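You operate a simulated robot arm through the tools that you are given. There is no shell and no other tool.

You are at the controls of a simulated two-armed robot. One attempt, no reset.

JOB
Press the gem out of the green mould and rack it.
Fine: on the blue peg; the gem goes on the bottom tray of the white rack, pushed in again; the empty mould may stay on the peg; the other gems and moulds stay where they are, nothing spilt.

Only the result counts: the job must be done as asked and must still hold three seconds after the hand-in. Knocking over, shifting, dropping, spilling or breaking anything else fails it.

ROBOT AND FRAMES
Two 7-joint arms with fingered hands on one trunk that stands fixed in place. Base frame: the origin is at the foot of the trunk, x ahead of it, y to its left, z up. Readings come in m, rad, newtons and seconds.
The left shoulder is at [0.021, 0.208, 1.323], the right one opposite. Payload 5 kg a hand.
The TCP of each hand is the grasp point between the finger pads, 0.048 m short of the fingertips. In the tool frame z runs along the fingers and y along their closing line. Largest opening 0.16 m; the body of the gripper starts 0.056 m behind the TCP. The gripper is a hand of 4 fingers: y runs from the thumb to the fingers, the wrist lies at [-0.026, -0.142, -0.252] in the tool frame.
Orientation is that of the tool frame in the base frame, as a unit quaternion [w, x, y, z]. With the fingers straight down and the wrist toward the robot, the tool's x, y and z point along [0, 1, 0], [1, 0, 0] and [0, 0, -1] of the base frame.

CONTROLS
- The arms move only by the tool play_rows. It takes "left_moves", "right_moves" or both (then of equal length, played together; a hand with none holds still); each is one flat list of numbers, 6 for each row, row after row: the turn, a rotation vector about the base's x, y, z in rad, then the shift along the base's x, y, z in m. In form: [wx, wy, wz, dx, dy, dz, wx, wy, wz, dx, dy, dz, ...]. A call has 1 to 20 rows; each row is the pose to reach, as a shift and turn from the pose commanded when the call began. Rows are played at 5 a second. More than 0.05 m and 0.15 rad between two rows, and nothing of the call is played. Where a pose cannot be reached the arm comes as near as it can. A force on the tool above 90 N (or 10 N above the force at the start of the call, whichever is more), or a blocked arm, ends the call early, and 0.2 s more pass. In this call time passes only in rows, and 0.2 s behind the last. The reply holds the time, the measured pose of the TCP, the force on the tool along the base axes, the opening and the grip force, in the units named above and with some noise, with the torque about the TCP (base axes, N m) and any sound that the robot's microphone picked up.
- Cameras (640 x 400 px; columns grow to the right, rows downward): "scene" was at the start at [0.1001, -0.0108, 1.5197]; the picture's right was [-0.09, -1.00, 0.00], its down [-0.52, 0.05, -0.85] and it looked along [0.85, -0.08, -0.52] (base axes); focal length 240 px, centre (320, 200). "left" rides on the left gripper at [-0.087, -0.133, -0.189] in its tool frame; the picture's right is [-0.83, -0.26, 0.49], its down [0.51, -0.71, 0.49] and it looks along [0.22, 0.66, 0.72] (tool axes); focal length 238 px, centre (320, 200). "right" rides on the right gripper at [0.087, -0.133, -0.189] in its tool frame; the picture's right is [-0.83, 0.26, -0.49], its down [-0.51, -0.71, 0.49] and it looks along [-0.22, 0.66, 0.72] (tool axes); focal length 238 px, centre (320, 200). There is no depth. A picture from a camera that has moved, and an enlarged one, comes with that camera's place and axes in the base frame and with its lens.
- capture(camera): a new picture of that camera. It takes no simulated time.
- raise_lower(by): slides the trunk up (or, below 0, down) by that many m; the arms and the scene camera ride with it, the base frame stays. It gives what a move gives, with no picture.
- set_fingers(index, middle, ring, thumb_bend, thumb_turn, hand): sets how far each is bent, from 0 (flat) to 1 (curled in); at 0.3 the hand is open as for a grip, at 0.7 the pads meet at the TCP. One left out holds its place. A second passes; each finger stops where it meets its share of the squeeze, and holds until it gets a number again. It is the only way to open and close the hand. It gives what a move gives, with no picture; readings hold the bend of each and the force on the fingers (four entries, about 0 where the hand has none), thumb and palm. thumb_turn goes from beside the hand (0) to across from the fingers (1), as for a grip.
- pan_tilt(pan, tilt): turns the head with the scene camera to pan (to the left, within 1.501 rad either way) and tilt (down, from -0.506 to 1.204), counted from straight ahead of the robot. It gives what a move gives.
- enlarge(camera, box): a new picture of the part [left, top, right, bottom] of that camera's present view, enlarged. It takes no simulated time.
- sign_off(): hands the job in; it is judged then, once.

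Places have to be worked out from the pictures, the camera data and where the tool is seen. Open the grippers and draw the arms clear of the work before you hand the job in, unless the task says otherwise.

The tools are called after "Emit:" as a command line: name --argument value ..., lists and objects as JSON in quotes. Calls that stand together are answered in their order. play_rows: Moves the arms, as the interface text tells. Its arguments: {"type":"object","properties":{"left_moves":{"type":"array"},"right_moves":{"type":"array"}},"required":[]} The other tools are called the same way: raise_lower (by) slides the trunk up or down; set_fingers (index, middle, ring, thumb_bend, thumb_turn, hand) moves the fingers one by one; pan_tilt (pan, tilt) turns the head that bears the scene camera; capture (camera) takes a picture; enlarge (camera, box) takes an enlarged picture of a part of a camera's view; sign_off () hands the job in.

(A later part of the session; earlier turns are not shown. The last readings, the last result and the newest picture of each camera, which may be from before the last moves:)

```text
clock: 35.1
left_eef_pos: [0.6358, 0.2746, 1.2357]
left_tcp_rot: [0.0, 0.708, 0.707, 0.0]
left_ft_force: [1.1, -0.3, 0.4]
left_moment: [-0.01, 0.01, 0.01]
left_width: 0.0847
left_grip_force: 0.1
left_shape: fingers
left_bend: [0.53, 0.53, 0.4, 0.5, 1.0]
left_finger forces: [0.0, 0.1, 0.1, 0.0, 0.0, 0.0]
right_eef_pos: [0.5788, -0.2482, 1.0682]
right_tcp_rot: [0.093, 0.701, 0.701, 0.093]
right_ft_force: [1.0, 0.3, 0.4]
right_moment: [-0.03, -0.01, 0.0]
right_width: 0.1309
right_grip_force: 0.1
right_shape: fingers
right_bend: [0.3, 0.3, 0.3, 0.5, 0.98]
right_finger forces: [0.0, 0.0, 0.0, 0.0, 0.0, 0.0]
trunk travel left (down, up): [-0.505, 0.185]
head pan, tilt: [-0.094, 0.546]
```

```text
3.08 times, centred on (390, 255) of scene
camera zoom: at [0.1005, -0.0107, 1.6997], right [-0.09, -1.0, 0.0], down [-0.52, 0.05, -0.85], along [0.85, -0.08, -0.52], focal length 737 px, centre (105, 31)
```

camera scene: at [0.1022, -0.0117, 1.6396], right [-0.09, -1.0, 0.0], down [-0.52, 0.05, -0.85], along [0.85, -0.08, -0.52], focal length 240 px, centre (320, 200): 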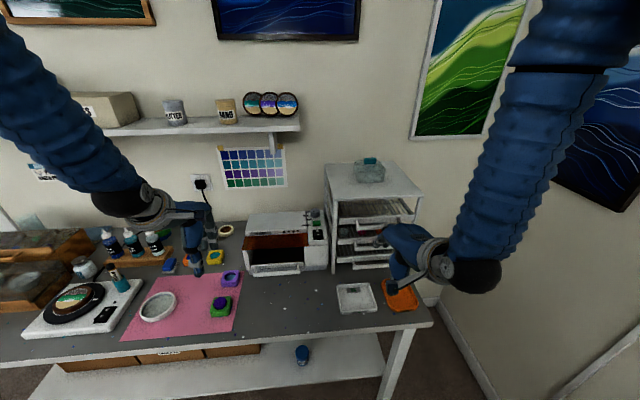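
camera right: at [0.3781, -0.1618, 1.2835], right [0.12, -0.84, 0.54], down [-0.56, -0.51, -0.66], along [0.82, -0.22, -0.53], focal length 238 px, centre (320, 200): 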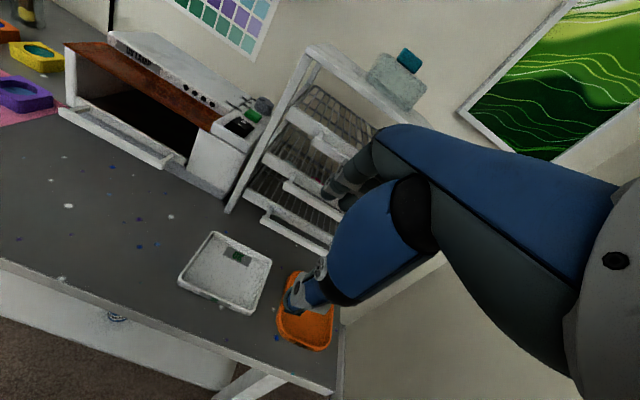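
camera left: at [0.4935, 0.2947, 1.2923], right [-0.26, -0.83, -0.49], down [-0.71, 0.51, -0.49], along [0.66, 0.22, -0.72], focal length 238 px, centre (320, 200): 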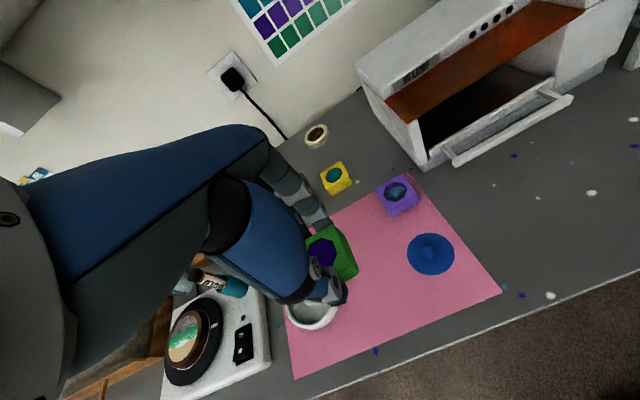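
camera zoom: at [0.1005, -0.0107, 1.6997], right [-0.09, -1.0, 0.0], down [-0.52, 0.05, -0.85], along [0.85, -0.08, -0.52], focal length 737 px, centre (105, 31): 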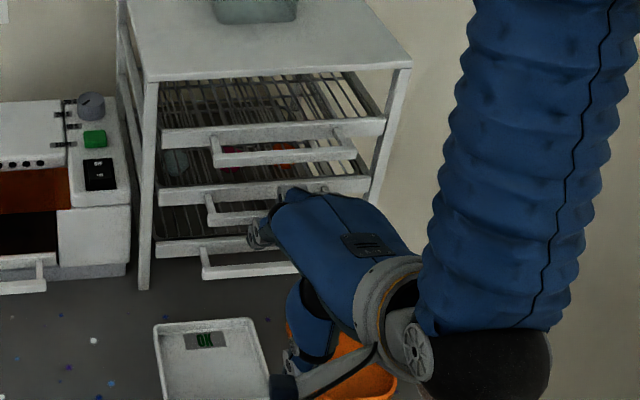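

The hand stands in front of the rack with the fingers between the handle levels. I zoom in on the fingertips and the bottom bar to fix their relative positions.

Emit:
enlarge --camera "right" --box '[280, 140, 350, 230]'

Emit:
enlarge --camera "scene" --box '[350, 235, 420, 290]'

```text
4.44 times, centred on (315, 185) of right
camera zoom: at [0.4019, -0.161, 1.2145], right [0.12, -0.83, 0.54], down [-0.56, -0.51, -0.66], along [0.82, -0.22, -0.53], focal length 1059 px, centre (342, 267)
```

zoom: 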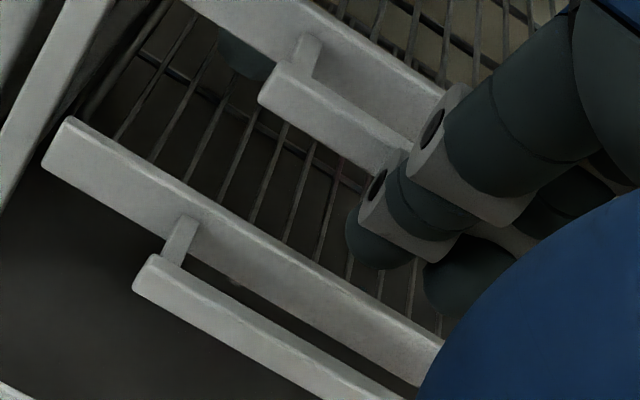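

```text
7.27 times, centred on (385, 262) of scene
camera zoom: at [0.1005, -0.0107, 1.6997], right [-0.09, -1.0, 0.0], down [-0.52, 0.05, -0.85], along [0.85, -0.08, -0.52], focal length 1742 px, centre (-153, -254)
```

zoom: 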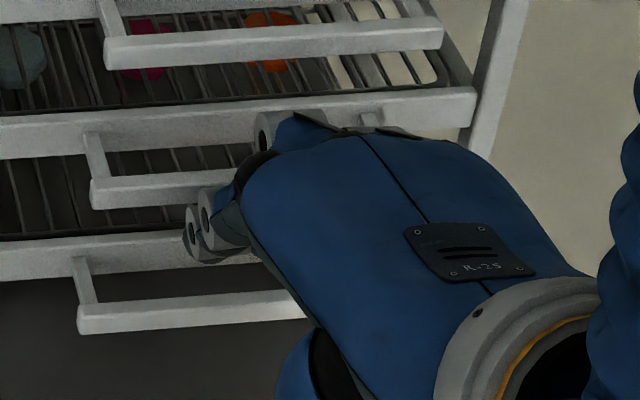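

Projections of the bar and panel match the right view within about 5 mm, and the index tip is near (0.672, −0.238, 1.057). I slide along the finger direction half way toward the gap behind the bottom bar.

Emit:
play_rows --right_moves '[0, 0, 0, 0.01, 0, -0.013, 0, 0, 0, 0.02, 0, -0.026, 0, 0, 0, 0.03, 0, -0.038]'

Emit:
enlarge --camera "right" --box '[280, 140, 350, 230]'

Emit:
enlarge --camera "scene" --box '[350, 235, 420, 290]'

```text
clock: 35.9
left_eef_pos: [0.633, 0.273, 1.2398]
left_tcp_rot: [0.002, 0.707, 0.707, 0.002]
left_ft_force: [-1.3, -0.3, 0.8]
left_moment: [0.03, -0.01, -0.01]
left_width: 0.0847
left_grip_force: 0.1
left_shape: fingers
left_bend: [0.53, 0.53, 0.4, 0.5, 1.0]
left_finger forces: [0.0, 0.0, 0.0, 0.0, 0.1, 0.1]
right_eef_pos: [0.6012, -0.2486, 1.0284]
right_tcp_rot: [0.091, 0.701, 0.701, 0.09]
right_ft_force: [-47.1, -1.8, 3.4]
right_moment: [0.03, -1.8, -1.53]
right_width: 0.131
right_grip_force: 23.8
right_shape: fingers
right_bend: [0.3, 0.42, 0.35, 0.5, 0.98]
right_finger forces: [0.0, 29.7, 16.6, 0.1, 0.0, 0.0]
trunk travel left (down, up): [-0.505, 0.185]
head pan, tilt: [-0.094, 0.546]
```

```text
4.44 times, centred on (315, 185) of right
camera zoom: at [0.4243, -0.1601, 1.1771], right [0.13, -0.83, 0.54], down [-0.56, -0.51, -0.65], along [0.82, -0.22, -0.53], focal length 1059 px, centre (342, 267)
```

zoom: 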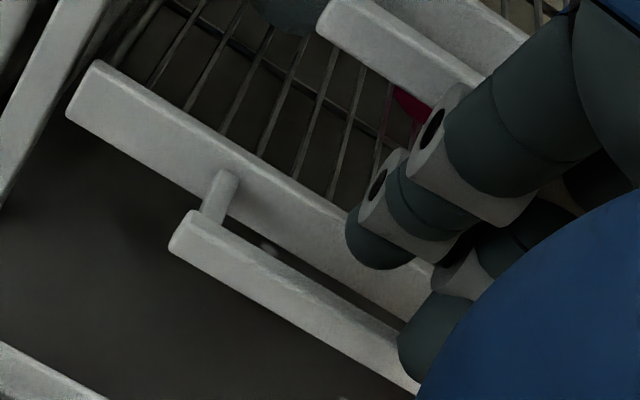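

```text
7.27 times, centred on (385, 262) of scene
camera zoom: at [0.0936, -0.011, 1.7001], right [-0.1, -1.0, 0.0], down [-0.51, 0.05, -0.86], along [0.85, -0.08, -0.52], focal length 1742 px, centre (-153, -254)
```

zoom: 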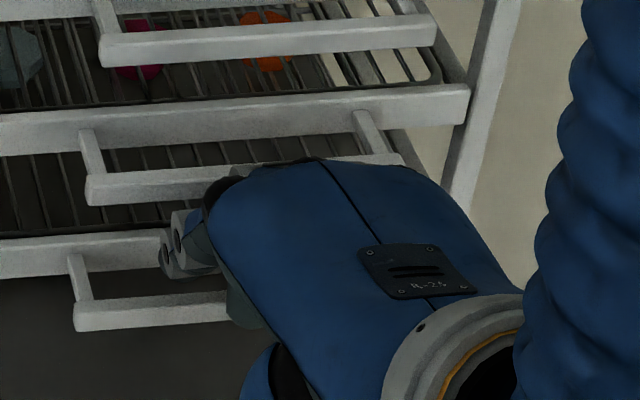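

The middle and ring fingers met the middle tray's handle bar (it can only push that tray further home) — their knuckles stand further out than index's. I back straight off at once and check that nothing shifted.

Emit:
play_rows --right_moves '[0, 0, 0, -0.01, 0, 0.013, 0, 0, 0, -0.02, 0, 0.026, 0, 0, 0, -0.03, 0, 0.038]'

Emit:
set_fingers --hand "right" --index 0.3 --middle 1.0 --ring 1.0 --thumb_bend 0.3

Emit:
capture --camera "right"

Emit:
enlarge --camera "scene" --box '[310, 170, 450, 300]'

```text
clock: 36.7
left_eef_pos: [0.6373, 0.2739, 1.2349]
left_tcp_rot: [-0.001, 0.707, 0.707, 0.0]
left_ft_force: [0.8, 0.2, 0.4]
left_moment: [-0.04, 0.05, -0.01]
left_width: 0.0847
left_grip_force: 0.0
left_shape: fingers
left_bend: [0.53, 0.53, 0.4, 0.5, 1.0]
left_finger forces: [0.0, 0.0, 0.0, 0.0, 0.1, 0.1]
right_eef_pos: [0.5822, -0.2463, 1.0702]
right_tcp_rot: [0.094, 0.7, 0.701, 0.094]
right_ft_force: [-0.7, 0.5, -1.1]
right_moment: [0.03, 0.01, 0.05]
right_width: 0.1306
right_grip_force: 0.1
right_shape: fingers
right_bend: [0.3, 0.3, 0.3, 0.5, 0.98]
right_finger forces: [0.0, 0.2, 0.1, 0.0, 0.0, 0.1]
trunk travel left (down, up): [-0.505, 0.185]
head pan, tilt: [-0.094, 0.546]
```

```text
clock: 37.7
left_eef_pos: [0.6366, 0.272, 1.2353]
left_tcp_rot: [0.0, 0.707, 0.707, -0.001]
left_ft_force: [-0.7, -0.1, -0.3]
left_moment: [0.03, 0.01, 0.02]
left_width: 0.0849
left_grip_force: 0.2
left_shape: fingers
left_bend: [0.53, 0.53, 0.4, 0.5, 1.0]
left_finger forces: [0.0, 0.1, 0.1, 0.1, 0.0, 0.1]
right_eef_pos: [0.579, -0.2459, 1.0679]
right_tcp_rot: [0.093, 0.701, 0.701, 0.092]
right_ft_force: [0.0, -0.6, -0.7]
right_moment: [0.0, 0.01, -0.02]
right_width: 0.1699
right_grip_force: 0.1
right_shape: fingers
right_bend: [0.3, 1.0, 1.0, 0.3, 0.98]
right_finger forces: [0.0, 0.1, 0.0, 0.1, 0.1, 0.1]
trunk travel left (down, up): [-0.505, 0.185]
head pan, tilt: [-0.094, 0.546]
```

```text
taken
camera right: at [0.4017, -0.1592, 1.215], right [0.12, -0.83, 0.54], down [-0.56, -0.51, -0.66], along [0.82, -0.22, -0.53], focal length 238 px, centre (320, 200)
```

right: 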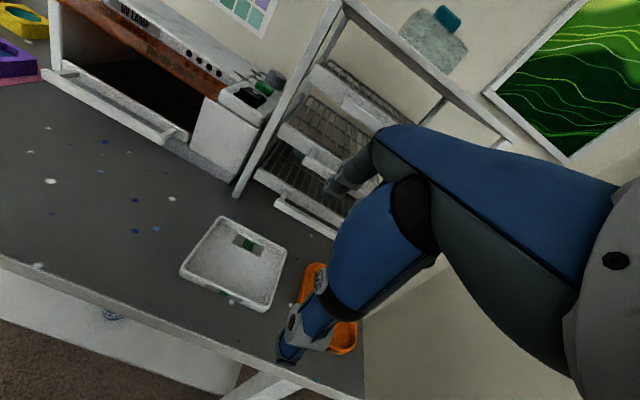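

```text
3.08 times, centred on (380, 235) of scene
camera zoom: at [0.1005, -0.0107, 1.6997], right [-0.09, -1.0, 0.0], down [-0.52, 0.05, -0.85], along [0.85, -0.08, -0.52], focal length 737 px, centre (135, 92)
```

zoom: 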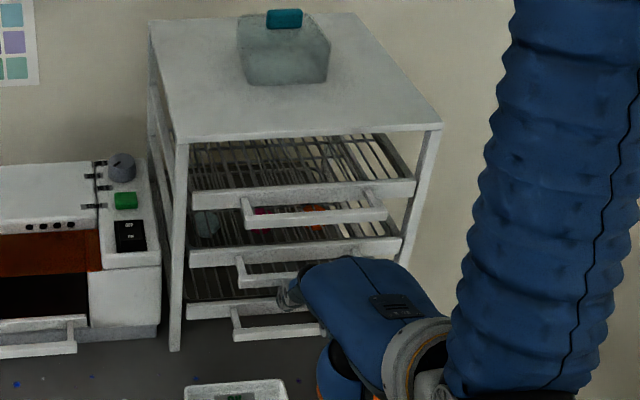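

The rack and the middle tray's gems look unmoved, and now only index sticks out. I shift to the bar's centre (index at y ≈ −0.267) and creep in along index's direction.

Emit:
play_rows --right_moves '[0, 0, 0, 0, -0.015, 0, 0, 0, 0, 0, -0.031, 0, 0, 0, 0, 0.01, -0.031, -0.013, 0, 0, 0, 0.02, -0.031, -0.026]'

Emit:
enlarge --camera "right" --box '[280, 140, 360, 240]'

Emit:
enlarge --camera "scene" --box '[350, 235, 420, 290]'

```text
clock: 38.7
left_eef_pos: [0.6364, 0.2712, 1.2359]
left_tcp_rot: [0.0, 0.707, 0.707, 0.001]
left_ft_force: [-0.2, 0.4, 0.0]
left_moment: [0.04, 0.01, -0.03]
left_width: 0.0844
left_grip_force: 0.1
left_shape: fingers
left_bend: [0.53, 0.53, 0.4, 0.5, 1.0]
left_finger forces: [0.0, 0.0, 0.0, 0.0, 0.0, 0.0]
right_eef_pos: [0.5975, -0.2763, 1.0399]
right_tcp_rot: [0.092, 0.701, 0.701, 0.092]
right_ft_force: [0.7, 0.3, 0.5]
right_moment: [0.01, 0.02, 0.03]
right_width: 0.1698
right_grip_force: 0.2
right_shape: fingers
right_bend: [0.3, 1.0, 1.0, 0.3, 0.98]
right_finger forces: [0.0, 0.1, 0.0, 0.1, 0.1, 0.0]
trunk travel left (down, up): [-0.505, 0.185]
head pan, tilt: [-0.094, 0.546]
```

```text
4.00 times, centred on (320, 190) of right
camera zoom: at [0.4214, -0.1886, 1.1875], right [0.12, -0.83, 0.54], down [-0.56, -0.51, -0.66], along [0.82, -0.22, -0.53], focal length 953 px, centre (320, 240)
```

zoom: 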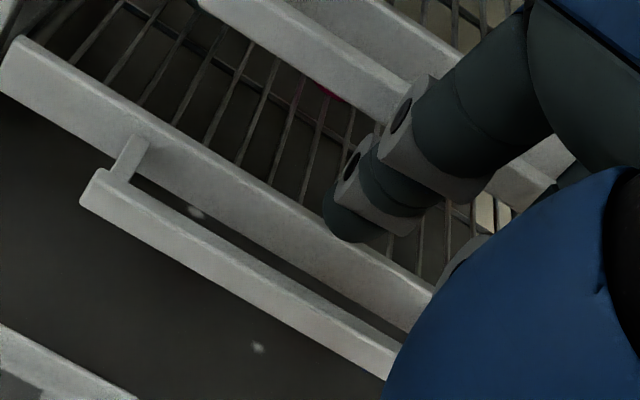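

```text
7.27 times, centred on (385, 262) of scene
camera zoom: at [0.1008, -0.0113, 1.6997], right [-0.09, -1.0, 0.0], down [-0.52, 0.05, -0.85], along [0.85, -0.08, -0.52], focal length 1742 px, centre (-153, -254)
```

zoom: 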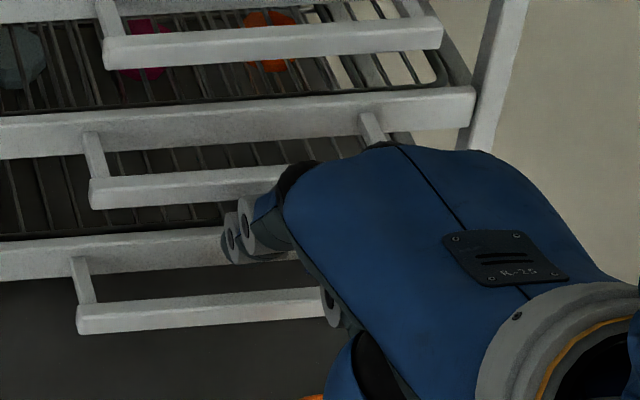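

No contact so far; by the same camera the index tip is about (0.692, −0.263, 1.029) and needs about (+0.036, −0.047) to sit behind the bar. I go on in two careful halves.

Emit:
play_rows --right_moves '[0, 0, 0, 0.007, 0, -0.009, 0, 0, 0, 0.013, 0, -0.017, 0, 0, 0, 0.02, 0, -0.026]'

Emit:
enlarge --camera "right" --box '[280, 140, 360, 240]'

Emit:
enlarge --camera "scene" --box '[350, 235, 420, 290]'

```text
clock: 39.5
left_eef_pos: [0.636, 0.2725, 1.2355]
left_tcp_rot: [0.0, 0.707, 0.708, 0.0]
left_ft_force: [0.1, -0.1, -0.5]
left_moment: [-0.02, 0.05, 0.02]
left_width: 0.0843
left_grip_force: 0.1
left_shape: fingers
left_bend: [0.53, 0.53, 0.4, 0.5, 1.0]
left_finger forces: [0.0, 0.1, 0.0, 0.0, 0.0, 0.0]
right_eef_pos: [0.6185, -0.2757, 1.0153]
right_tcp_rot: [0.093, 0.701, 0.701, 0.092]
right_ft_force: [0.6, 0.4, -1.1]
right_moment: [0.01, -0.01, 0.01]
right_width: 0.1702
right_grip_force: 0.0
right_shape: fingers
right_bend: [0.3, 1.0, 1.0, 0.3, 0.98]
right_finger forces: [0.0, 0.0, 0.0, 0.0, 0.0, 0.1]
trunk travel left (down, up): [-0.505, 0.185]
head pan, tilt: [-0.094, 0.546]
```

```text
4.00 times, centred on (320, 190) of right
camera zoom: at [0.4407, -0.1888, 1.1619], right [0.12, -0.83, 0.54], down [-0.56, -0.51, -0.66], along [0.82, -0.22, -0.53], focal length 953 px, centre (320, 240)
```

zoom: 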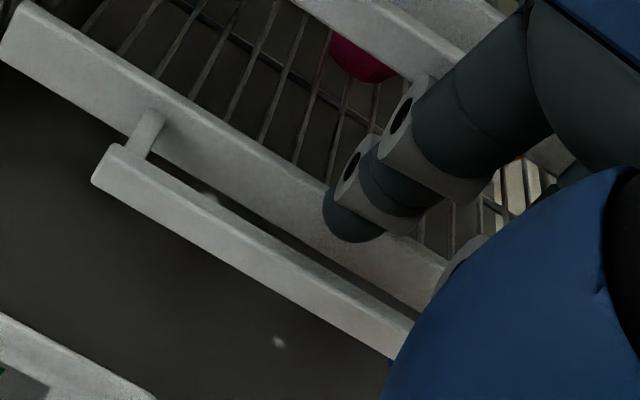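

```text
7.27 times, centred on (385, 262) of scene
camera zoom: at [0.1007, -0.0108, 1.6997], right [-0.09, -1.0, 0.0], down [-0.52, 0.05, -0.85], along [0.85, -0.08, -0.52], focal length 1742 px, centre (-153, -254)
```

zoom: 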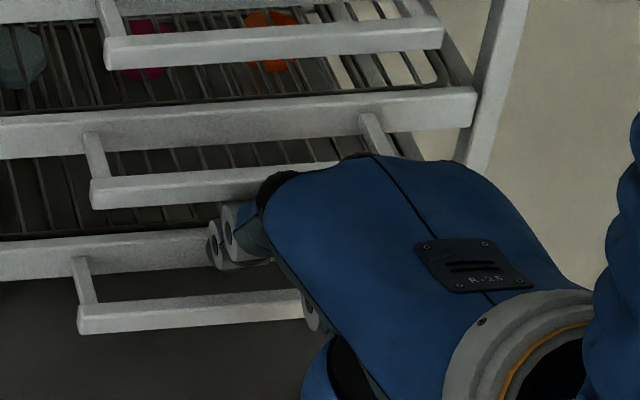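

Still no contact, and the tip is now above the bar at about (0.711, 1.003). I make the last small move down into the gap.

Emit:
play_rows --right_moves '[0, 0, 0, 0.006, 0, -0.007, 0, 0, 0, 0.011, 0, -0.014, 0, 0, 0, 0.016, 0, -0.021]'

Emit:
enlarge --camera "right" --box '[280, 140, 360, 240]'

Emit:
enlarge --camera "scene" --box '[350, 235, 420, 290]'

```text
clock: 40.3
left_eef_pos: [0.6362, 0.2725, 1.2368]
left_tcp_rot: [-0.001, 0.707, 0.708, 0.0]
left_ft_force: [-0.1, 0.8, 0.1]
left_moment: [0.01, -0.01, 0.02]
left_width: 0.0847
left_grip_force: 0.0
left_shape: fingers
left_bend: [0.53, 0.53, 0.4, 0.5, 1.0]
left_finger forces: [0.0, 0.1, 0.1, 0.1, 0.0, 0.0]
right_eef_pos: [0.6322, -0.2787, 0.9951]
right_tcp_rot: [0.092, 0.701, 0.701, 0.093]
right_ft_force: [-5.5, -0.2, 1.1]
right_moment: [0.01, 0.0, 0.04]
right_width: 0.1652
right_grip_force: 3.2
right_shape: fingers
right_bend: [0.32, 1.0, 1.0, 0.3, 0.98]
right_finger forces: [6.0, 0.0, 0.0, 0.0, 0.0, 0.0]
trunk travel left (down, up): [-0.505, 0.185]
head pan, tilt: [-0.094, 0.546]
```

```text
4.00 times, centred on (320, 190) of right
camera zoom: at [0.4556, -0.19, 1.1415], right [0.12, -0.83, 0.54], down [-0.56, -0.51, -0.66], along [0.82, -0.22, -0.53], focal length 953 px, centre (320, 240)
```

zoom: 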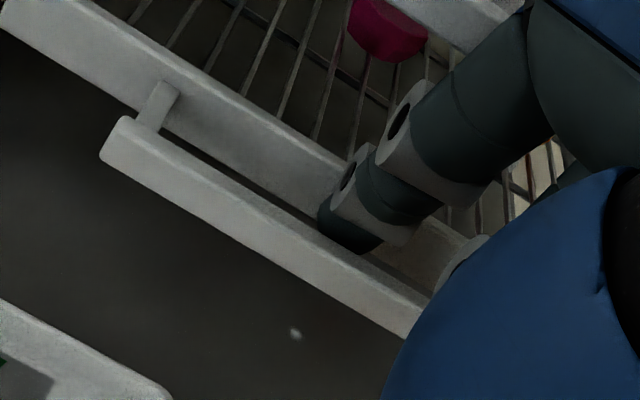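

```text
7.27 times, centred on (385, 262) of scene
camera zoom: at [0.0993, -0.0108, 1.6998], right [-0.09, -1.0, 0.0], down [-0.52, 0.05, -0.85], along [0.85, -0.08, -0.52], focal length 1742 px, centre (-153, -254)
```

zoom: 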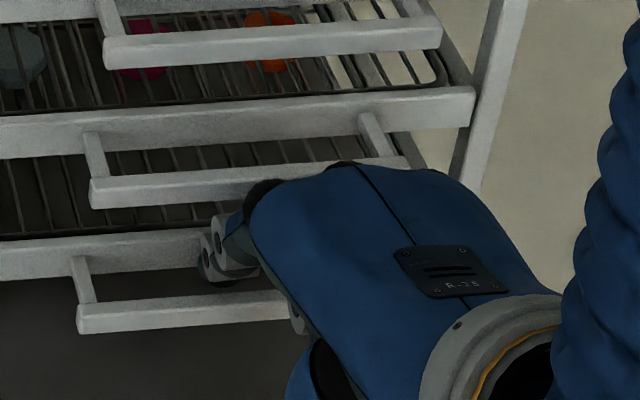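

The index tip has slipped into the gap behind the bar and lightly touches the tray panel (6 N). I ease it off the panel and a little deeper, then start pulling the tray straight out.

Emit:
play_rows --right_moves '[0, 0, 0, -0.003, 0, -0.004, 0, 0, 0, -0.004, 0, -0.008, 0, 0, 0, -0.012, 0, -0.008, 0, 0, 0, -0.02, 0, -0.008]'

Emit:
enlarge --camera "right" --box '[260, 120, 380, 260]'

Emit:
enlarge --camera "scene" --box '[340, 225, 440, 300]'

```text
clock: 41.3
left_eef_pos: [0.6356, 0.2735, 1.2372]
left_tcp_rot: [0.0, 0.707, 0.707, 0.0]
left_ft_force: [-0.3, 0.3, -0.2]
left_moment: [-0.03, -0.03, 0.02]
left_width: 0.0844
left_grip_force: 0.1
left_shape: fingers
left_bend: [0.53, 0.53, 0.4, 0.5, 1.0]
left_finger forces: [0.0, 0.1, 0.1, 0.1, 0.0, 0.0]
right_eef_pos: [0.6133, -0.2782, 0.9866]
right_tcp_rot: [0.092, 0.701, 0.701, 0.093]
right_ft_force: [1.4, -0.8, 0.9]
right_moment: [0.02, -0.1, -0.09]
right_width: 0.1712
right_grip_force: 1.1
right_shape: fingers
right_bend: [0.3, 1.0, 1.0, 0.3, 0.98]
right_finger forces: [1.3, 0.0, 0.1, 0.0, 0.0, 0.1]
trunk travel left (down, up): [-0.505, 0.185]
head pan, tilt: [-0.094, 0.546]
```

```text
2.86 times, centred on (320, 190) of right
camera zoom: at [0.4371, -0.1895, 1.1337], right [0.12, -0.83, 0.54], down [-0.56, -0.51, -0.66], along [0.82, -0.22, -0.53], focal length 681 px, centre (320, 229)
```

zoom: 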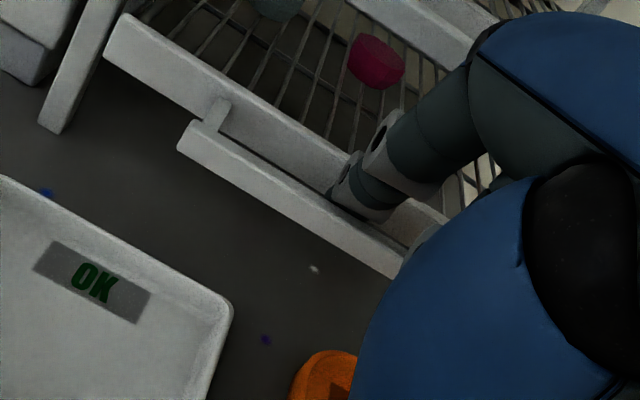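

```text
5.33 times, centred on (390, 262) of scene
camera zoom: at [0.1, -0.0109, 1.6998], right [-0.09, -1.0, 0.0], down [-0.52, 0.05, -0.85], along [0.85, -0.08, -0.52], focal length 1277 px, centre (-53, -133)
```

zoom: 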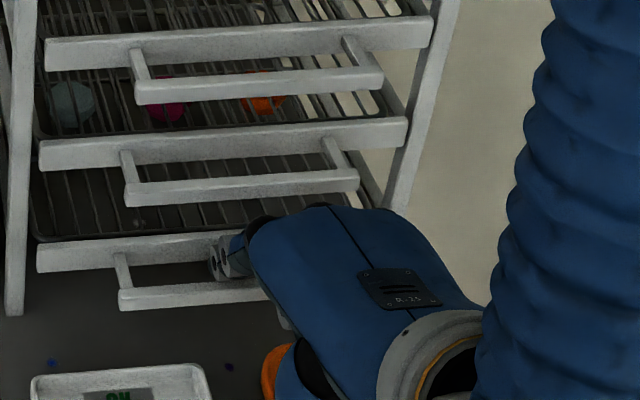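

Index is hooked behind the bar and the tray has begun to move. I pull straight out in small rows.

Emit:
play_rows --right_moves '[0, 0, 0, -0.012, 0, 0, 0, 0, 0, -0.024, 0, 0, 0, 0, 0, -0.036, 0, 0, 0, 0, 0, -0.048, 0, 0, 0, 0, 0, -0.06, 0, 0]'

Emit:
enlarge --camera "right" --box '[260, 120, 380, 260]'

Emit:
enlarge --camera "scene" --box '[320, 200, 440, 300]'

```text
clock: 42.5
left_eef_pos: [0.6351, 0.2721, 1.2372]
left_tcp_rot: [0.0, 0.707, 0.707, 0.0]
left_ft_force: [0.0, -1.0, -0.3]
left_moment: [-0.02, 0.0, 0.02]
left_width: 0.0841
left_grip_force: 0.0
left_shape: fingers
left_bend: [0.53, 0.53, 0.4, 0.5, 1.0]
left_finger forces: [0.0, 0.0, 0.0, 0.0, 0.1, 0.0]
right_eef_pos: [0.5559, -0.2796, 0.9846]
right_tcp_rot: [0.092, 0.701, 0.701, 0.092]
right_ft_force: [0.0, -0.1, 1.3]
right_moment: [0.03, -0.08, 0.05]
right_width: 0.1708
right_grip_force: 0.9
right_shape: fingers
right_bend: [0.3, 1.0, 1.0, 0.3, 0.98]
right_finger forces: [1.0, 0.1, 0.0, 0.1, 0.1, 0.0]
trunk travel left (down, up): [-0.505, 0.185]
head pan, tilt: [-0.094, 0.546]
```

```text
2.86 times, centred on (320, 190) of right
camera zoom: at [0.3787, -0.1912, 1.1325], right [0.12, -0.83, 0.54], down [-0.56, -0.51, -0.66], along [0.82, -0.22, -0.53], focal length 681 px, centre (320, 229)
```

zoom: 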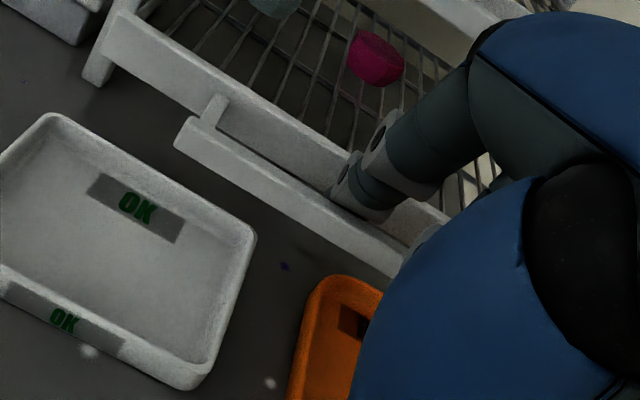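

```text
4.00 times, centred on (380, 250) of scene
camera zoom: at [0.1002, -0.0108, 1.6997], right [-0.09, -1.0, 0.0], down [-0.52, 0.05, -0.85], along [0.85, -0.08, -0.52], focal length 958 px, centre (80, 0)
```

zoom: 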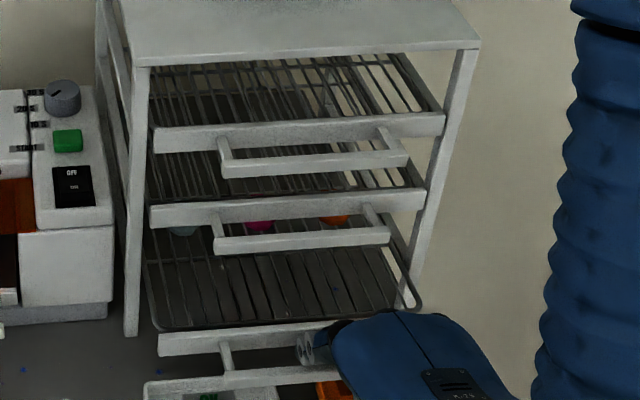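

The tray is out about 7 cm, and I now see that the three loose gems lie on this bottom tray (they moved with it), so I must pull gently. I continue slowly another 7 cm.

Emit:
play_rows --right_moves '[0, 0, 0, -0.006, 0, 0, 0, 0, 0, -0.014, 0, 0, 0, 0, 0, -0.023, 0, 0, 0, 0, 0, -0.032, 0, 0, 0, 0, 0, -0.041, 0, 0, 0, 0, 0, -0.05, 0, 0, 0, 0, 0, -0.059, 0, 0, 0, 0, 0, -0.066, 0, 0, 0, 0, 0, -0.07, 0, 0]'

Emit:
capture --camera "right"

Emit:
enlarge --camera "scene" --box '[320, 200, 440, 300]'

```text
clock: 44.5
left_eef_pos: [0.6365, 0.2732, 1.2356]
left_tcp_rot: [0.001, 0.707, 0.707, 0.0]
left_ft_force: [-0.8, 0.8, 0.4]
left_moment: [0.0, 0.0, 0.01]
left_width: 0.0844
left_grip_force: 0.1
left_shape: fingers
left_bend: [0.53, 0.53, 0.4, 0.5, 1.0]
left_finger forces: [0.0, 0.0, 0.0, 0.0, 0.0, 0.1]
right_eef_pos: [0.4831, -0.2781, 0.9853]
right_tcp_rot: [0.092, 0.701, 0.701, 0.093]
right_ft_force: [0.3, 0.8, 1.7]
right_moment: [0.05, -0.14, 0.0]
right_width: 0.1709
right_grip_force: 0.9
right_shape: fingers
right_bend: [0.3, 1.0, 1.0, 0.3, 0.98]
right_finger forces: [1.5, 0.1, 0.0, 0.1, 0.0, 0.1]
trunk travel left (down, up): [-0.505, 0.185]
head pan, tilt: [-0.094, 0.546]
```

```text
taken
camera right: at [0.3065, -0.1907, 1.1333], right [0.12, -0.83, 0.54], down [-0.56, -0.51, -0.66], along [0.82, -0.22, -0.53], focal length 238 px, centre (320, 200)
```

right: 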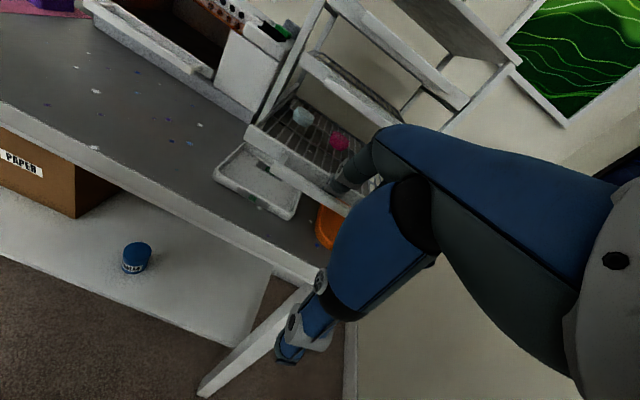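

```text
4.00 times, centred on (380, 250) of scene
camera zoom: at [0.1001, -0.0107, 1.6998], right [-0.09, -1.0, 0.0], down [-0.52, 0.05, -0.85], along [0.85, -0.08, -0.52], focal length 958 px, centre (80, 0)
```

zoom: 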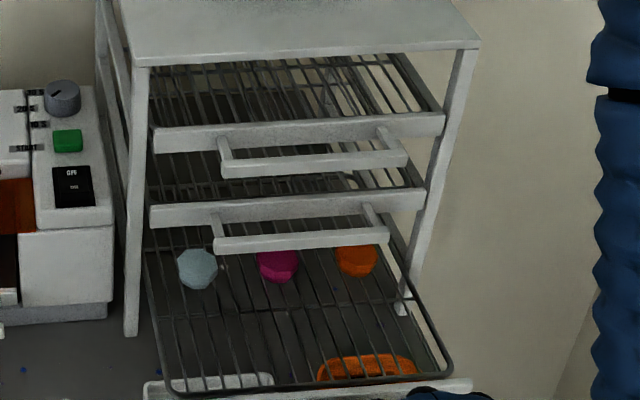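

The tray is out about 14 cm with its three gems still in a row. I look at the whole tray and the right hand before unhooking.

Emit:
enlarge --camera "scene" --box '[320, 240, 460, 340]'

Emit:
enlarge --camera "right" --box '[200, 80, 400, 230]'

```text
4.00 times, centred on (390, 290) of scene
camera zoom: at [0.1001, -0.0107, 1.6998], right [-0.09, -1.0, 0.0], down [-0.52, 0.05, -0.85], along [0.85, -0.08, -0.52], focal length 958 px, centre (40, -160)
```

zoom: 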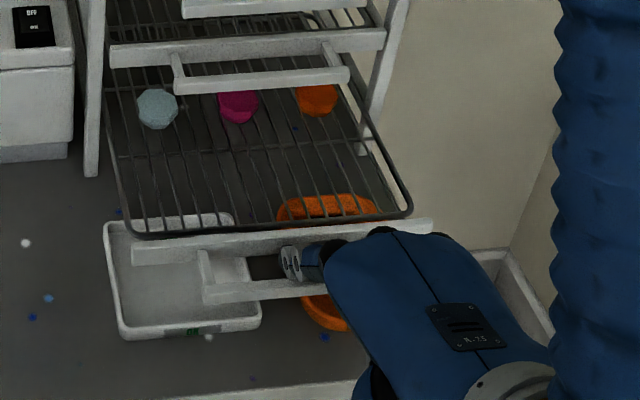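

```text
2.67 times, centred on (300, 155) of right
camera zoom: at [0.3065, -0.1907, 1.1333], right [0.12, -0.83, 0.54], down [-0.56, -0.51, -0.66], along [0.82, -0.22, -0.53], focal length 636 px, centre (373, 320)
```

zoom: 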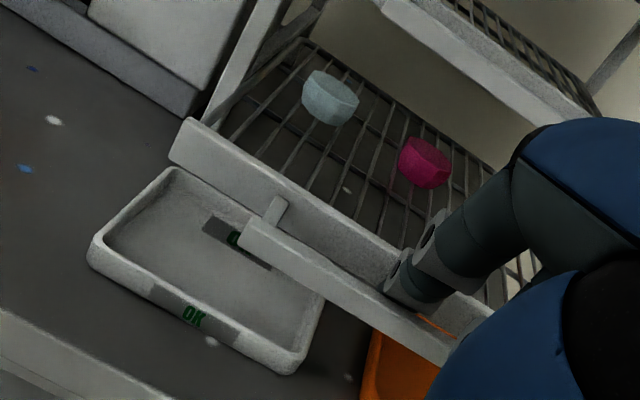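

The panel front is now at x ≈ 0.606. I free the index finger: a touch forward, straight up, and then off to the right side away from the rack.

Emit:
play_rows --right_moves '[0, 0, 0, 0.003, 0, 0.002, 0, 0, 0, 0.004, 0, 0.018, 0, 0, 0, 0.004, 0, 0.045, 0, 0, 0, 0.015, -0.01, 0.07, 0, 0, 0, 0.035, -0.03, 0.095, 0, 0, 0, 0.055, -0.06, 0.12, 0, 0, 0, 0.07, -0.095, 0.14, 0, 0, 0, 0.08, -0.13, 0.16]'

Emit:
capture --camera "scene"

Emit:
enlarge --camera "scene" --box '[320, 240, 460, 340]'

```text
clock: 46.3
left_eef_pos: [0.636, 0.2715, 1.2383]
left_tcp_rot: [-0.001, 0.707, 0.707, 0.0]
left_ft_force: [-1.0, -0.7, 0.2]
left_moment: [0.1, -0.06, 0.06]
left_width: 0.0849
left_grip_force: 0.0
left_shape: fingers
left_bend: [0.53, 0.53, 0.4, 0.5, 1.0]
left_finger forces: [0.0, 0.1, 0.1, 0.1, 0.0, 0.0]
right_eef_pos: [0.5648, -0.4111, 1.1455]
right_tcp_rot: [0.09, 0.7, 0.702, 0.092]
right_ft_force: [-0.6, -0.4, -0.7]
right_moment: [0.08, -0.08, 0.0]
right_width: 0.1699
right_grip_force: 0.0
right_shape: fingers
right_bend: [0.3, 1.0, 1.0, 0.3, 0.98]
right_finger forces: [0.0, 0.0, 0.0, 0.0, 0.0, 0.0]
trunk travel left (down, up): [-0.505, 0.185]
head pan, tilt: [-0.094, 0.546]
```

```text
taken
camera scene: at [0.099, -0.0126, 1.6998], right [-0.09, -1.0, 0.0], down [-0.52, 0.05, -0.85], along [0.85, -0.08, -0.52], focal length 240 px, centre (320, 200)
```

scene: 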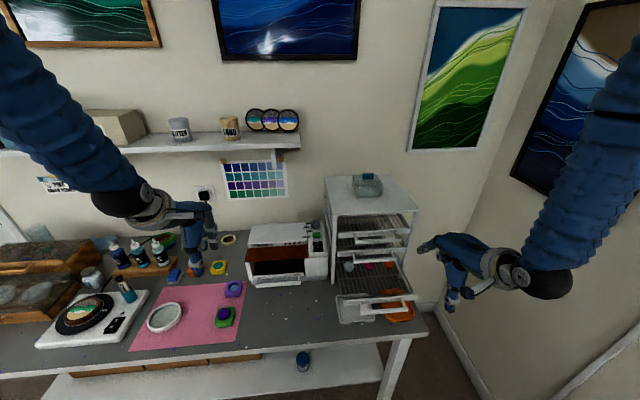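

```text
4.00 times, centred on (390, 290) of scene
camera zoom: at [0.099, -0.0126, 1.6998], right [-0.09, -1.0, 0.0], down [-0.52, 0.05, -0.85], along [0.85, -0.08, -0.52], focal length 958 px, centre (40, -160)
```

zoom: 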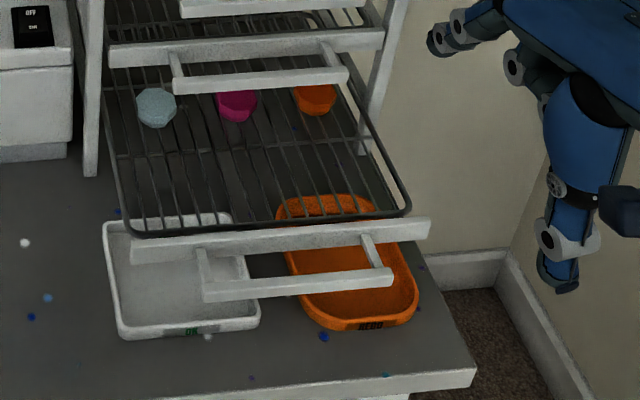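

The tray stays out, steady, with its gems in place and the right hand clear. Now I measure the raised gem on the peg with the left and scene cameras.

Emit:
enlarge --camera "left" --box '[300, 220, 420, 330]'

Emit:
enlarge --camera "scene" --box '[195, 270, 255, 340]'

```text
3.64 times, centred on (360, 275) of left
camera zoom: at [0.5016, 0.185, 1.4258], right [-0.26, -0.83, -0.49], down [-0.71, 0.51, -0.49], along [0.66, 0.22, -0.72], focal length 867 px, centre (174, -73)
```

zoom: 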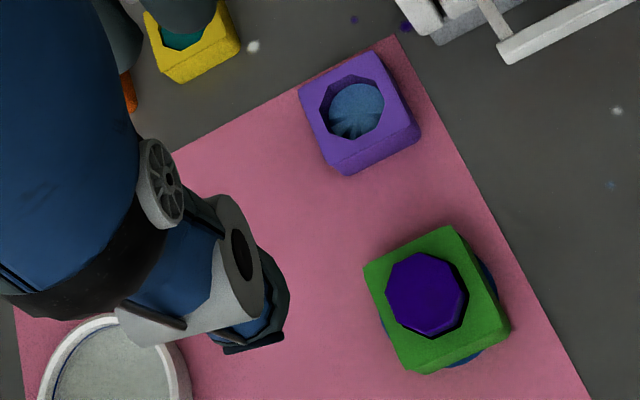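

```text
5.71 times, centred on (225, 305) of scene
camera zoom: at [0.099, -0.0126, 1.6998], right [-0.09, -1.0, 0.0], down [-0.52, 0.05, -0.85], along [0.85, -0.08, -0.52], focal length 1369 px, centre (863, -400)
```

zoom: 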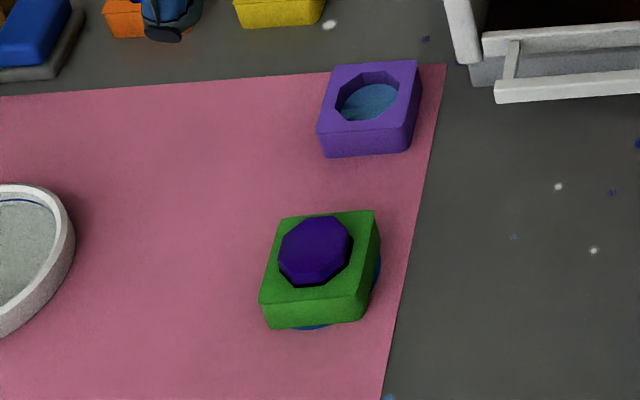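

Triangulation puts the gem's top at about (0.632, 0.272, 0.936), roughly 9 mm proud of the mould and 40 mm across flats. I preshape the left hand to about 54 mm and come down above it.

Emit:
set_fingers --hand "left" --index 0.6 --middle 0.6 --ring 0.4 --thumb_bend 0.58

Emit:
play_rows --left_moves '[0.02, 0, 0, -0.002, -0.003, -0.04, 0.04, 0, 0, -0.004, -0.006, -0.08, 0.06, 0, 0, -0.004, -0.0065, -0.12, 0.06, 0, 0, -0.004, -0.0065, -0.155, 0.06, 0, 0, -0.004, -0.0065, -0.18, 0.06, 0, 0, -0.004, -0.0065, -0.2]'

Emit:
enlarge --camera "left" --box '[280, 200, 400, 320]'

Emit:
enlarge --camera "scene" --box '[195, 260, 255, 340]'

```text
clock: 47.3
left_eef_pos: [0.6363, 0.2716, 1.2358]
left_tcp_rot: [0.0, 0.707, 0.707, 0.0]
left_ft_force: [0.2, 0.4, 0.6]
left_moment: [0.0, -0.03, -0.04]
left_width: 0.0575
left_grip_force: 0.0
left_shape: fingers
left_bend: [0.6, 0.6, 0.4, 0.57, 1.0]
left_finger forces: [0.1, 0.0, 0.1, 0.0, 0.1, 0.1]
right_eef_pos: [0.5662, -0.4108, 1.1462]
right_tcp_rot: [0.092, 0.701, 0.701, 0.092]
right_ft_force: [0.1, -0.4, 0.5]
right_moment: [-0.01, -0.02, 0.01]
right_width: 0.1699
right_grip_force: 0.1
right_shape: fingers
right_bend: [0.3, 1.0, 1.0, 0.3, 0.98]
right_finger forces: [0.1, 0.1, 0.1, 0.1, 0.0, 0.1]
trunk travel left (down, up): [-0.505, 0.185]
head pan, tilt: [-0.094, 0.546]
```

```text
clock: 48.7
left_eef_pos: [0.6351, 0.2672, 1.0357]
left_tcp_rot: [-0.021, 0.707, 0.707, 0.02]
left_ft_force: [0.8, -0.3, 0.6]
left_moment: [-0.03, 0.12, -0.01]
left_width: 0.0574
left_grip_force: 0.0
left_shape: fingers
left_bend: [0.6, 0.6, 0.4, 0.57, 1.0]
left_finger forces: [0.1, 0.1, 0.0, 0.0, 0.0, 0.0]
right_eef_pos: [0.5668, -0.4122, 1.1458]
right_tcp_rot: [0.092, 0.701, 0.701, 0.092]
right_ft_force: [0.4, 0.6, -0.1]
right_moment: [-0.04, 0.03, 0.02]
right_width: 0.17
right_grip_force: 0.0
right_shape: fingers
right_bend: [0.3, 1.0, 1.0, 0.3, 0.98]
right_finger forces: [0.0, 0.1, 0.0, 0.0, 0.1, 0.0]
trunk travel left (down, up): [-0.505, 0.185]
head pan, tilt: [-0.094, 0.546]
```

```text
3.33 times, centred on (340, 260) of left
camera zoom: at [0.5005, 0.1682, 1.2189], right [-0.26, -0.8, -0.54], down [-0.71, 0.53, -0.46], along [0.66, 0.26, -0.71], focal length 794 px, centre (253, 0)
```

zoom: 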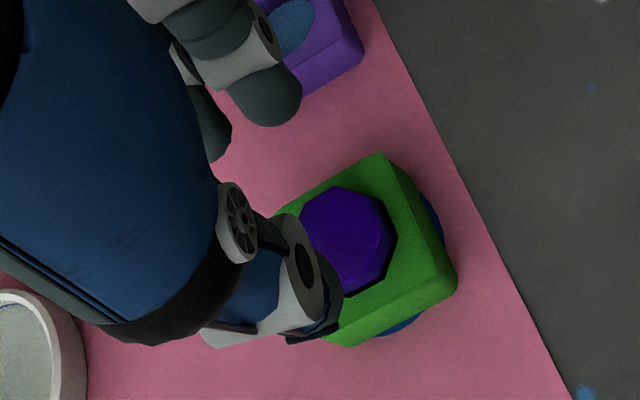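

```text
5.00 times, centred on (225, 300) of scene
camera zoom: at [0.1013, -0.0106, 1.6997], right [-0.09, -1.0, 0.0], down [-0.52, 0.05, -0.85], along [0.85, -0.08, -0.52], focal length 1198 px, centre (795, -300)
```

zoom: 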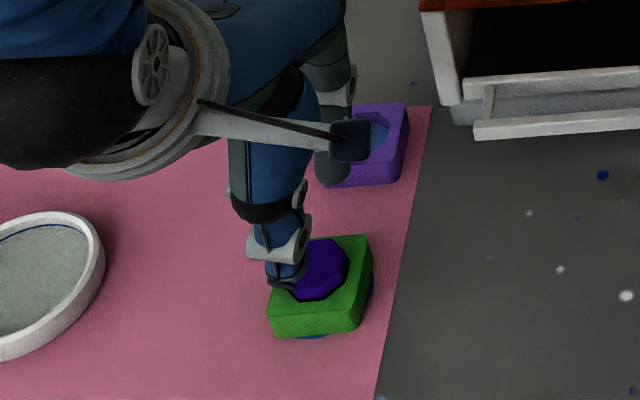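

Opening and gem are centred within a few millimetres with about 8 mm clearance each side. I descend to just above the mould's rim.

Emit:
play_rows --left_moves '[0, 0, 0, 0, 0, -0.02, 0, 0, 0, 0, 0, -0.04, 0, 0, 0, 0, 0, -0.05]'

Emit:
enlarge --camera "left" --box '[280, 200, 400, 320]'

Emit:
enlarge --camera "scene" --box '[195, 260, 255, 340]'

```text
clock: 49.5
left_eef_pos: [0.6327, 0.266, 0.987]
left_tcp_rot: [-0.021, 0.708, 0.706, 0.022]
left_ft_force: [0.0, -0.6, 0.6]
left_moment: [-0.06, 0.02, -0.01]
left_width: 0.0574
left_grip_force: 0.1
left_shape: fingers
left_bend: [0.6, 0.6, 0.4, 0.57, 1.0]
left_finger forces: [0.1, 0.0, 0.1, 0.0, 0.1, 0.0]
right_eef_pos: [0.5654, -0.4108, 1.1458]
right_tcp_rot: [0.092, 0.701, 0.701, 0.092]
right_ft_force: [1.0, 0.2, 0.5]
right_moment: [-0.03, -0.03, -0.01]
right_width: 0.17
right_grip_force: 0.1
right_shape: fingers
right_bend: [0.3, 1.0, 1.0, 0.3, 0.98]
right_finger forces: [0.0, 0.0, 0.0, 0.0, 0.0, 0.0]
trunk travel left (down, up): [-0.505, 0.185]
head pan, tilt: [-0.094, 0.546]
```

```text
3.33 times, centred on (340, 260) of left
camera zoom: at [0.4991, 0.1684, 1.171], right [-0.26, -0.8, -0.54], down [-0.71, 0.53, -0.46], along [0.66, 0.26, -0.71], focal length 794 px, centre (253, 0)
```

zoom: 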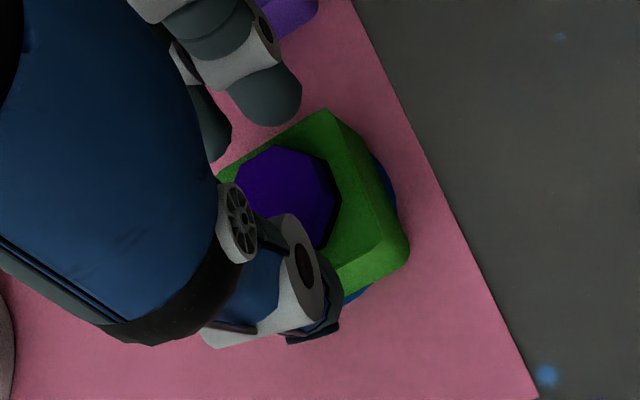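

```text
5.00 times, centred on (225, 300) of scene
camera zoom: at [0.1, -0.011, 1.6998], right [-0.09, -1.0, 0.0], down [-0.52, 0.05, -0.85], along [0.85, -0.08, -0.52], focal length 1198 px, centre (795, -300)
```

zoom: 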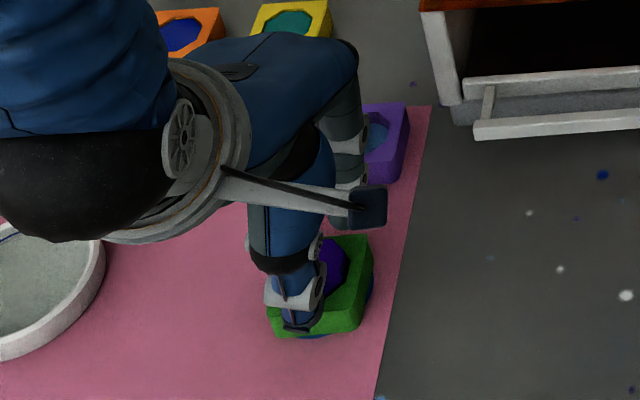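

No contact yet. I lower in 3 mm steps until a fingertip just feels the mould's rim.

Emit:
play_rows --left_moves '[0, 0, 0, 0, 0.001, -0.003, 0, 0, 0, 0, 0.001, -0.007]'

Emit:
play_rows --left_moves '[0, 0, 0, 0, 0, -0.003]'

```text
clock: 50.1
left_eef_pos: [0.6328, 0.2679, 0.9803]
left_tcp_rot: [-0.022, 0.707, 0.706, 0.021]
left_ft_force: [0.9, -0.5, 0.1]
left_moment: [0.0, 0.03, -0.02]
left_width: 0.0577
left_grip_force: 0.0
left_shape: fingers
left_bend: [0.6, 0.6, 0.4, 0.57, 1.0]
left_finger forces: [0.1, 0.0, 0.1, 0.1, 0.0, 0.1]
right_eef_pos: [0.5675, -0.4117, 1.1452]
right_tcp_rot: [0.093, 0.702, 0.7, 0.092]
right_ft_force: [0.0, -0.1, 0.3]
right_moment: [0.04, -0.03, -0.02]
right_width: 0.17
right_grip_force: 0.0
right_shape: fingers
right_bend: [0.3, 1.0, 1.0, 0.3, 0.98]
right_finger forces: [0.0, 0.0, 0.0, 0.0, 0.0, 0.1]
trunk travel left (down, up): [-0.505, 0.185]
head pan, tilt: [-0.094, 0.546]
```

```text
clock: 50.5
left_eef_pos: [0.6332, 0.2672, 0.9777]
left_tcp_rot: [-0.022, 0.707, 0.707, 0.021]
left_ft_force: [-0.1, -0.2, 3.3]
left_moment: [0.05, -0.07, -0.01]
left_width: 0.0572
left_grip_force: 1.4
left_shape: fingers
left_bend: [0.6, 0.6, 0.4, 0.57, 1.0]
left_finger forces: [0.7, 2.2, 0.1, 0.0, 0.0, 0.0]
right_eef_pos: [0.5662, -0.4096, 1.1464]
right_tcp_rot: [0.092, 0.701, 0.701, 0.092]
right_ft_force: [-0.6, 0.7, 0.3]
right_moment: [0.02, -0.03, 0.03]
right_width: 0.17
right_grip_force: 0.1
right_shape: fingers
right_bend: [0.3, 1.0, 1.0, 0.3, 0.98]
right_finger forces: [0.0, 0.0, 0.1, 0.0, 0.0, 0.1]
trunk travel left (down, up): [-0.505, 0.185]
head pan, tilt: [-0.094, 0.546]
```

Index and middle now rest lightly on the rim (3 N). I close the three digits on the gem.

Emit:
set_fingers --hand "left" --index 0.63 --middle 0.63 --thumb_bend 0.61

Emit:
enlarge --camera "left" --box '[280, 200, 400, 320]'

```text
clock: 51.5
left_eef_pos: [0.6326, 0.2675, 0.9773]
left_tcp_rot: [-0.02, 0.707, 0.707, 0.022]
left_ft_force: [4.1, -0.1, 6.7]
left_moment: [0.26, -0.46, -0.15]
left_width: 0.0447
left_grip_force: 5.6
left_shape: fingers
left_bend: [0.63, 0.61, 0.4, 0.61, 1.0]
left_finger forces: [0.2, 9.5, 0.1, 0.1, 0.2, 0.1]
right_eef_pos: [0.5672, -0.4112, 1.1444]
right_tcp_rot: [0.092, 0.701, 0.701, 0.092]
right_ft_force: [0.2, 0.6, 0.7]
right_moment: [0.0, -0.04, -0.01]
right_width: 0.1702
right_grip_force: 0.1
right_shape: fingers
right_bend: [0.3, 1.0, 1.0, 0.3, 0.98]
right_finger forces: [0.0, 0.0, 0.1, 0.0, 0.1, 0.0]
trunk travel left (down, up): [-0.505, 0.185]
head pan, tilt: [-0.094, 0.546]
```

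```text
3.33 times, centred on (340, 260) of left
camera zoom: at [0.4996, 0.1696, 1.1613], right [-0.26, -0.8, -0.54], down [-0.71, 0.53, -0.46], along [0.66, 0.26, -0.71], focal length 794 px, centre (253, 0)
```

zoom: 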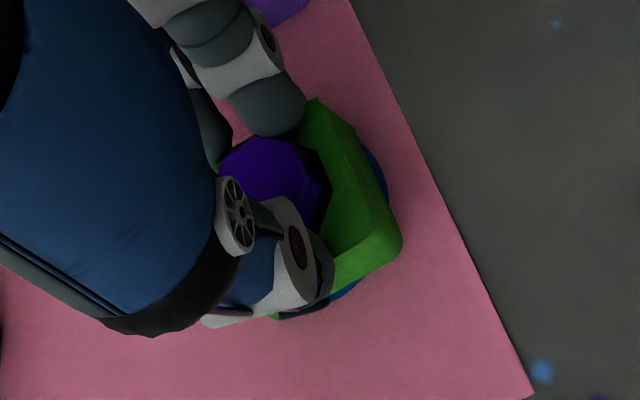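

Middle is pressing on the rim as it curls (10 N) while index and thumb are still just short of the gem. I lift 2 mm to free it and go on closing.

Emit:
play_rows --left_moves '[0, 0, 0, 0, 0, 0.0025]'

Emit:
set_fingers --hand "left" --index 0.66 --middle 0.65 --thumb_bend 0.66

Emit:
enlarge --camera "left" --box '[280, 200, 400, 320]'

Emit:
enlarge --camera "scene" --box '[195, 260, 255, 340]'

```text
clock: 51.9
left_eef_pos: [0.632, 0.267, 0.9781]
left_tcp_rot: [-0.021, 0.707, 0.707, 0.02]
left_ft_force: [5.0, 0.4, 2.1]
left_moment: [0.08, -0.33, -0.11]
left_width: 0.0447
left_grip_force: 3.5
left_shape: fingers
left_bend: [0.63, 0.61, 0.4, 0.61, 1.0]
left_finger forces: [0.3, 6.3, 0.0, 0.1, 0.2, 0.0]
right_eef_pos: [0.5671, -0.4114, 1.1449]
right_tcp_rot: [0.093, 0.701, 0.701, 0.092]
right_ft_force: [-0.1, -0.5, 1.2]
right_moment: [0.0, 0.01, -0.01]
right_width: 0.1697
right_grip_force: 0.0
right_shape: fingers
right_bend: [0.3, 1.0, 1.0, 0.3, 0.98]
right_finger forces: [0.0, 0.0, 0.0, 0.0, 0.0, 0.1]
trunk travel left (down, up): [-0.505, 0.185]
head pan, tilt: [-0.094, 0.546]
```

```text
clock: 52.9
left_eef_pos: [0.633, 0.268, 0.979]
left_tcp_rot: [-0.021, 0.707, 0.707, 0.021]
left_ft_force: [4.7, 0.3, 1.5]
left_moment: [0.03, -0.35, -0.13]
left_width: 0.0401
left_grip_force: 8.2
left_shape: fingers
left_bend: [0.63, 0.62, 0.4, 0.63, 1.0]
left_finger forces: [4.1, 7.5, 0.0, 0.1, 4.7, 0.0]
right_eef_pos: [0.5667, -0.412, 1.1456]
right_tcp_rot: [0.092, 0.701, 0.701, 0.092]
right_ft_force: [-0.7, 0.1, 0.5]
right_moment: [0.01, 0.03, 0.05]
right_width: 0.1697
right_grip_force: 0.2
right_shape: fingers
right_bend: [0.3, 1.0, 1.0, 0.3, 0.98]
right_finger forces: [0.0, 0.1, 0.0, 0.0, 0.0, 0.0]
trunk travel left (down, up): [-0.505, 0.185]
head pan, tilt: [-0.094, 0.546]
```

```text
3.33 times, centred on (340, 260) of left
camera zoom: at [0.4997, 0.1697, 1.1623], right [-0.26, -0.8, -0.54], down [-0.71, 0.53, -0.46], along [0.66, 0.26, -0.71], focal length 794 px, centre (253, 0)
```

zoom: 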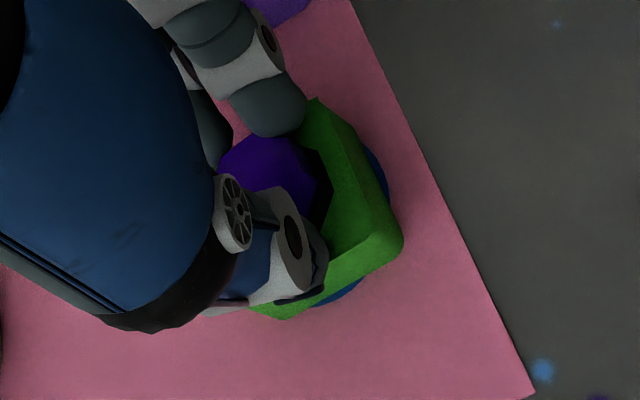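

```text
5.00 times, centred on (225, 300) of scene
camera zoom: at [0.1008, -0.0109, 1.6997], right [-0.09, -1.0, 0.0], down [-0.52, 0.05, -0.85], along [0.85, -0.08, -0.52], focal length 1198 px, centre (795, -300)
```

zoom: 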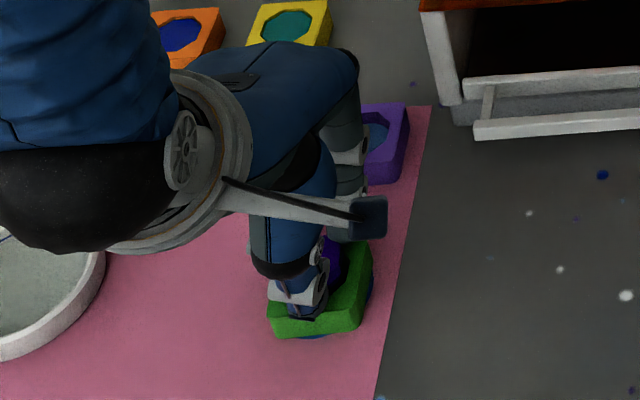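

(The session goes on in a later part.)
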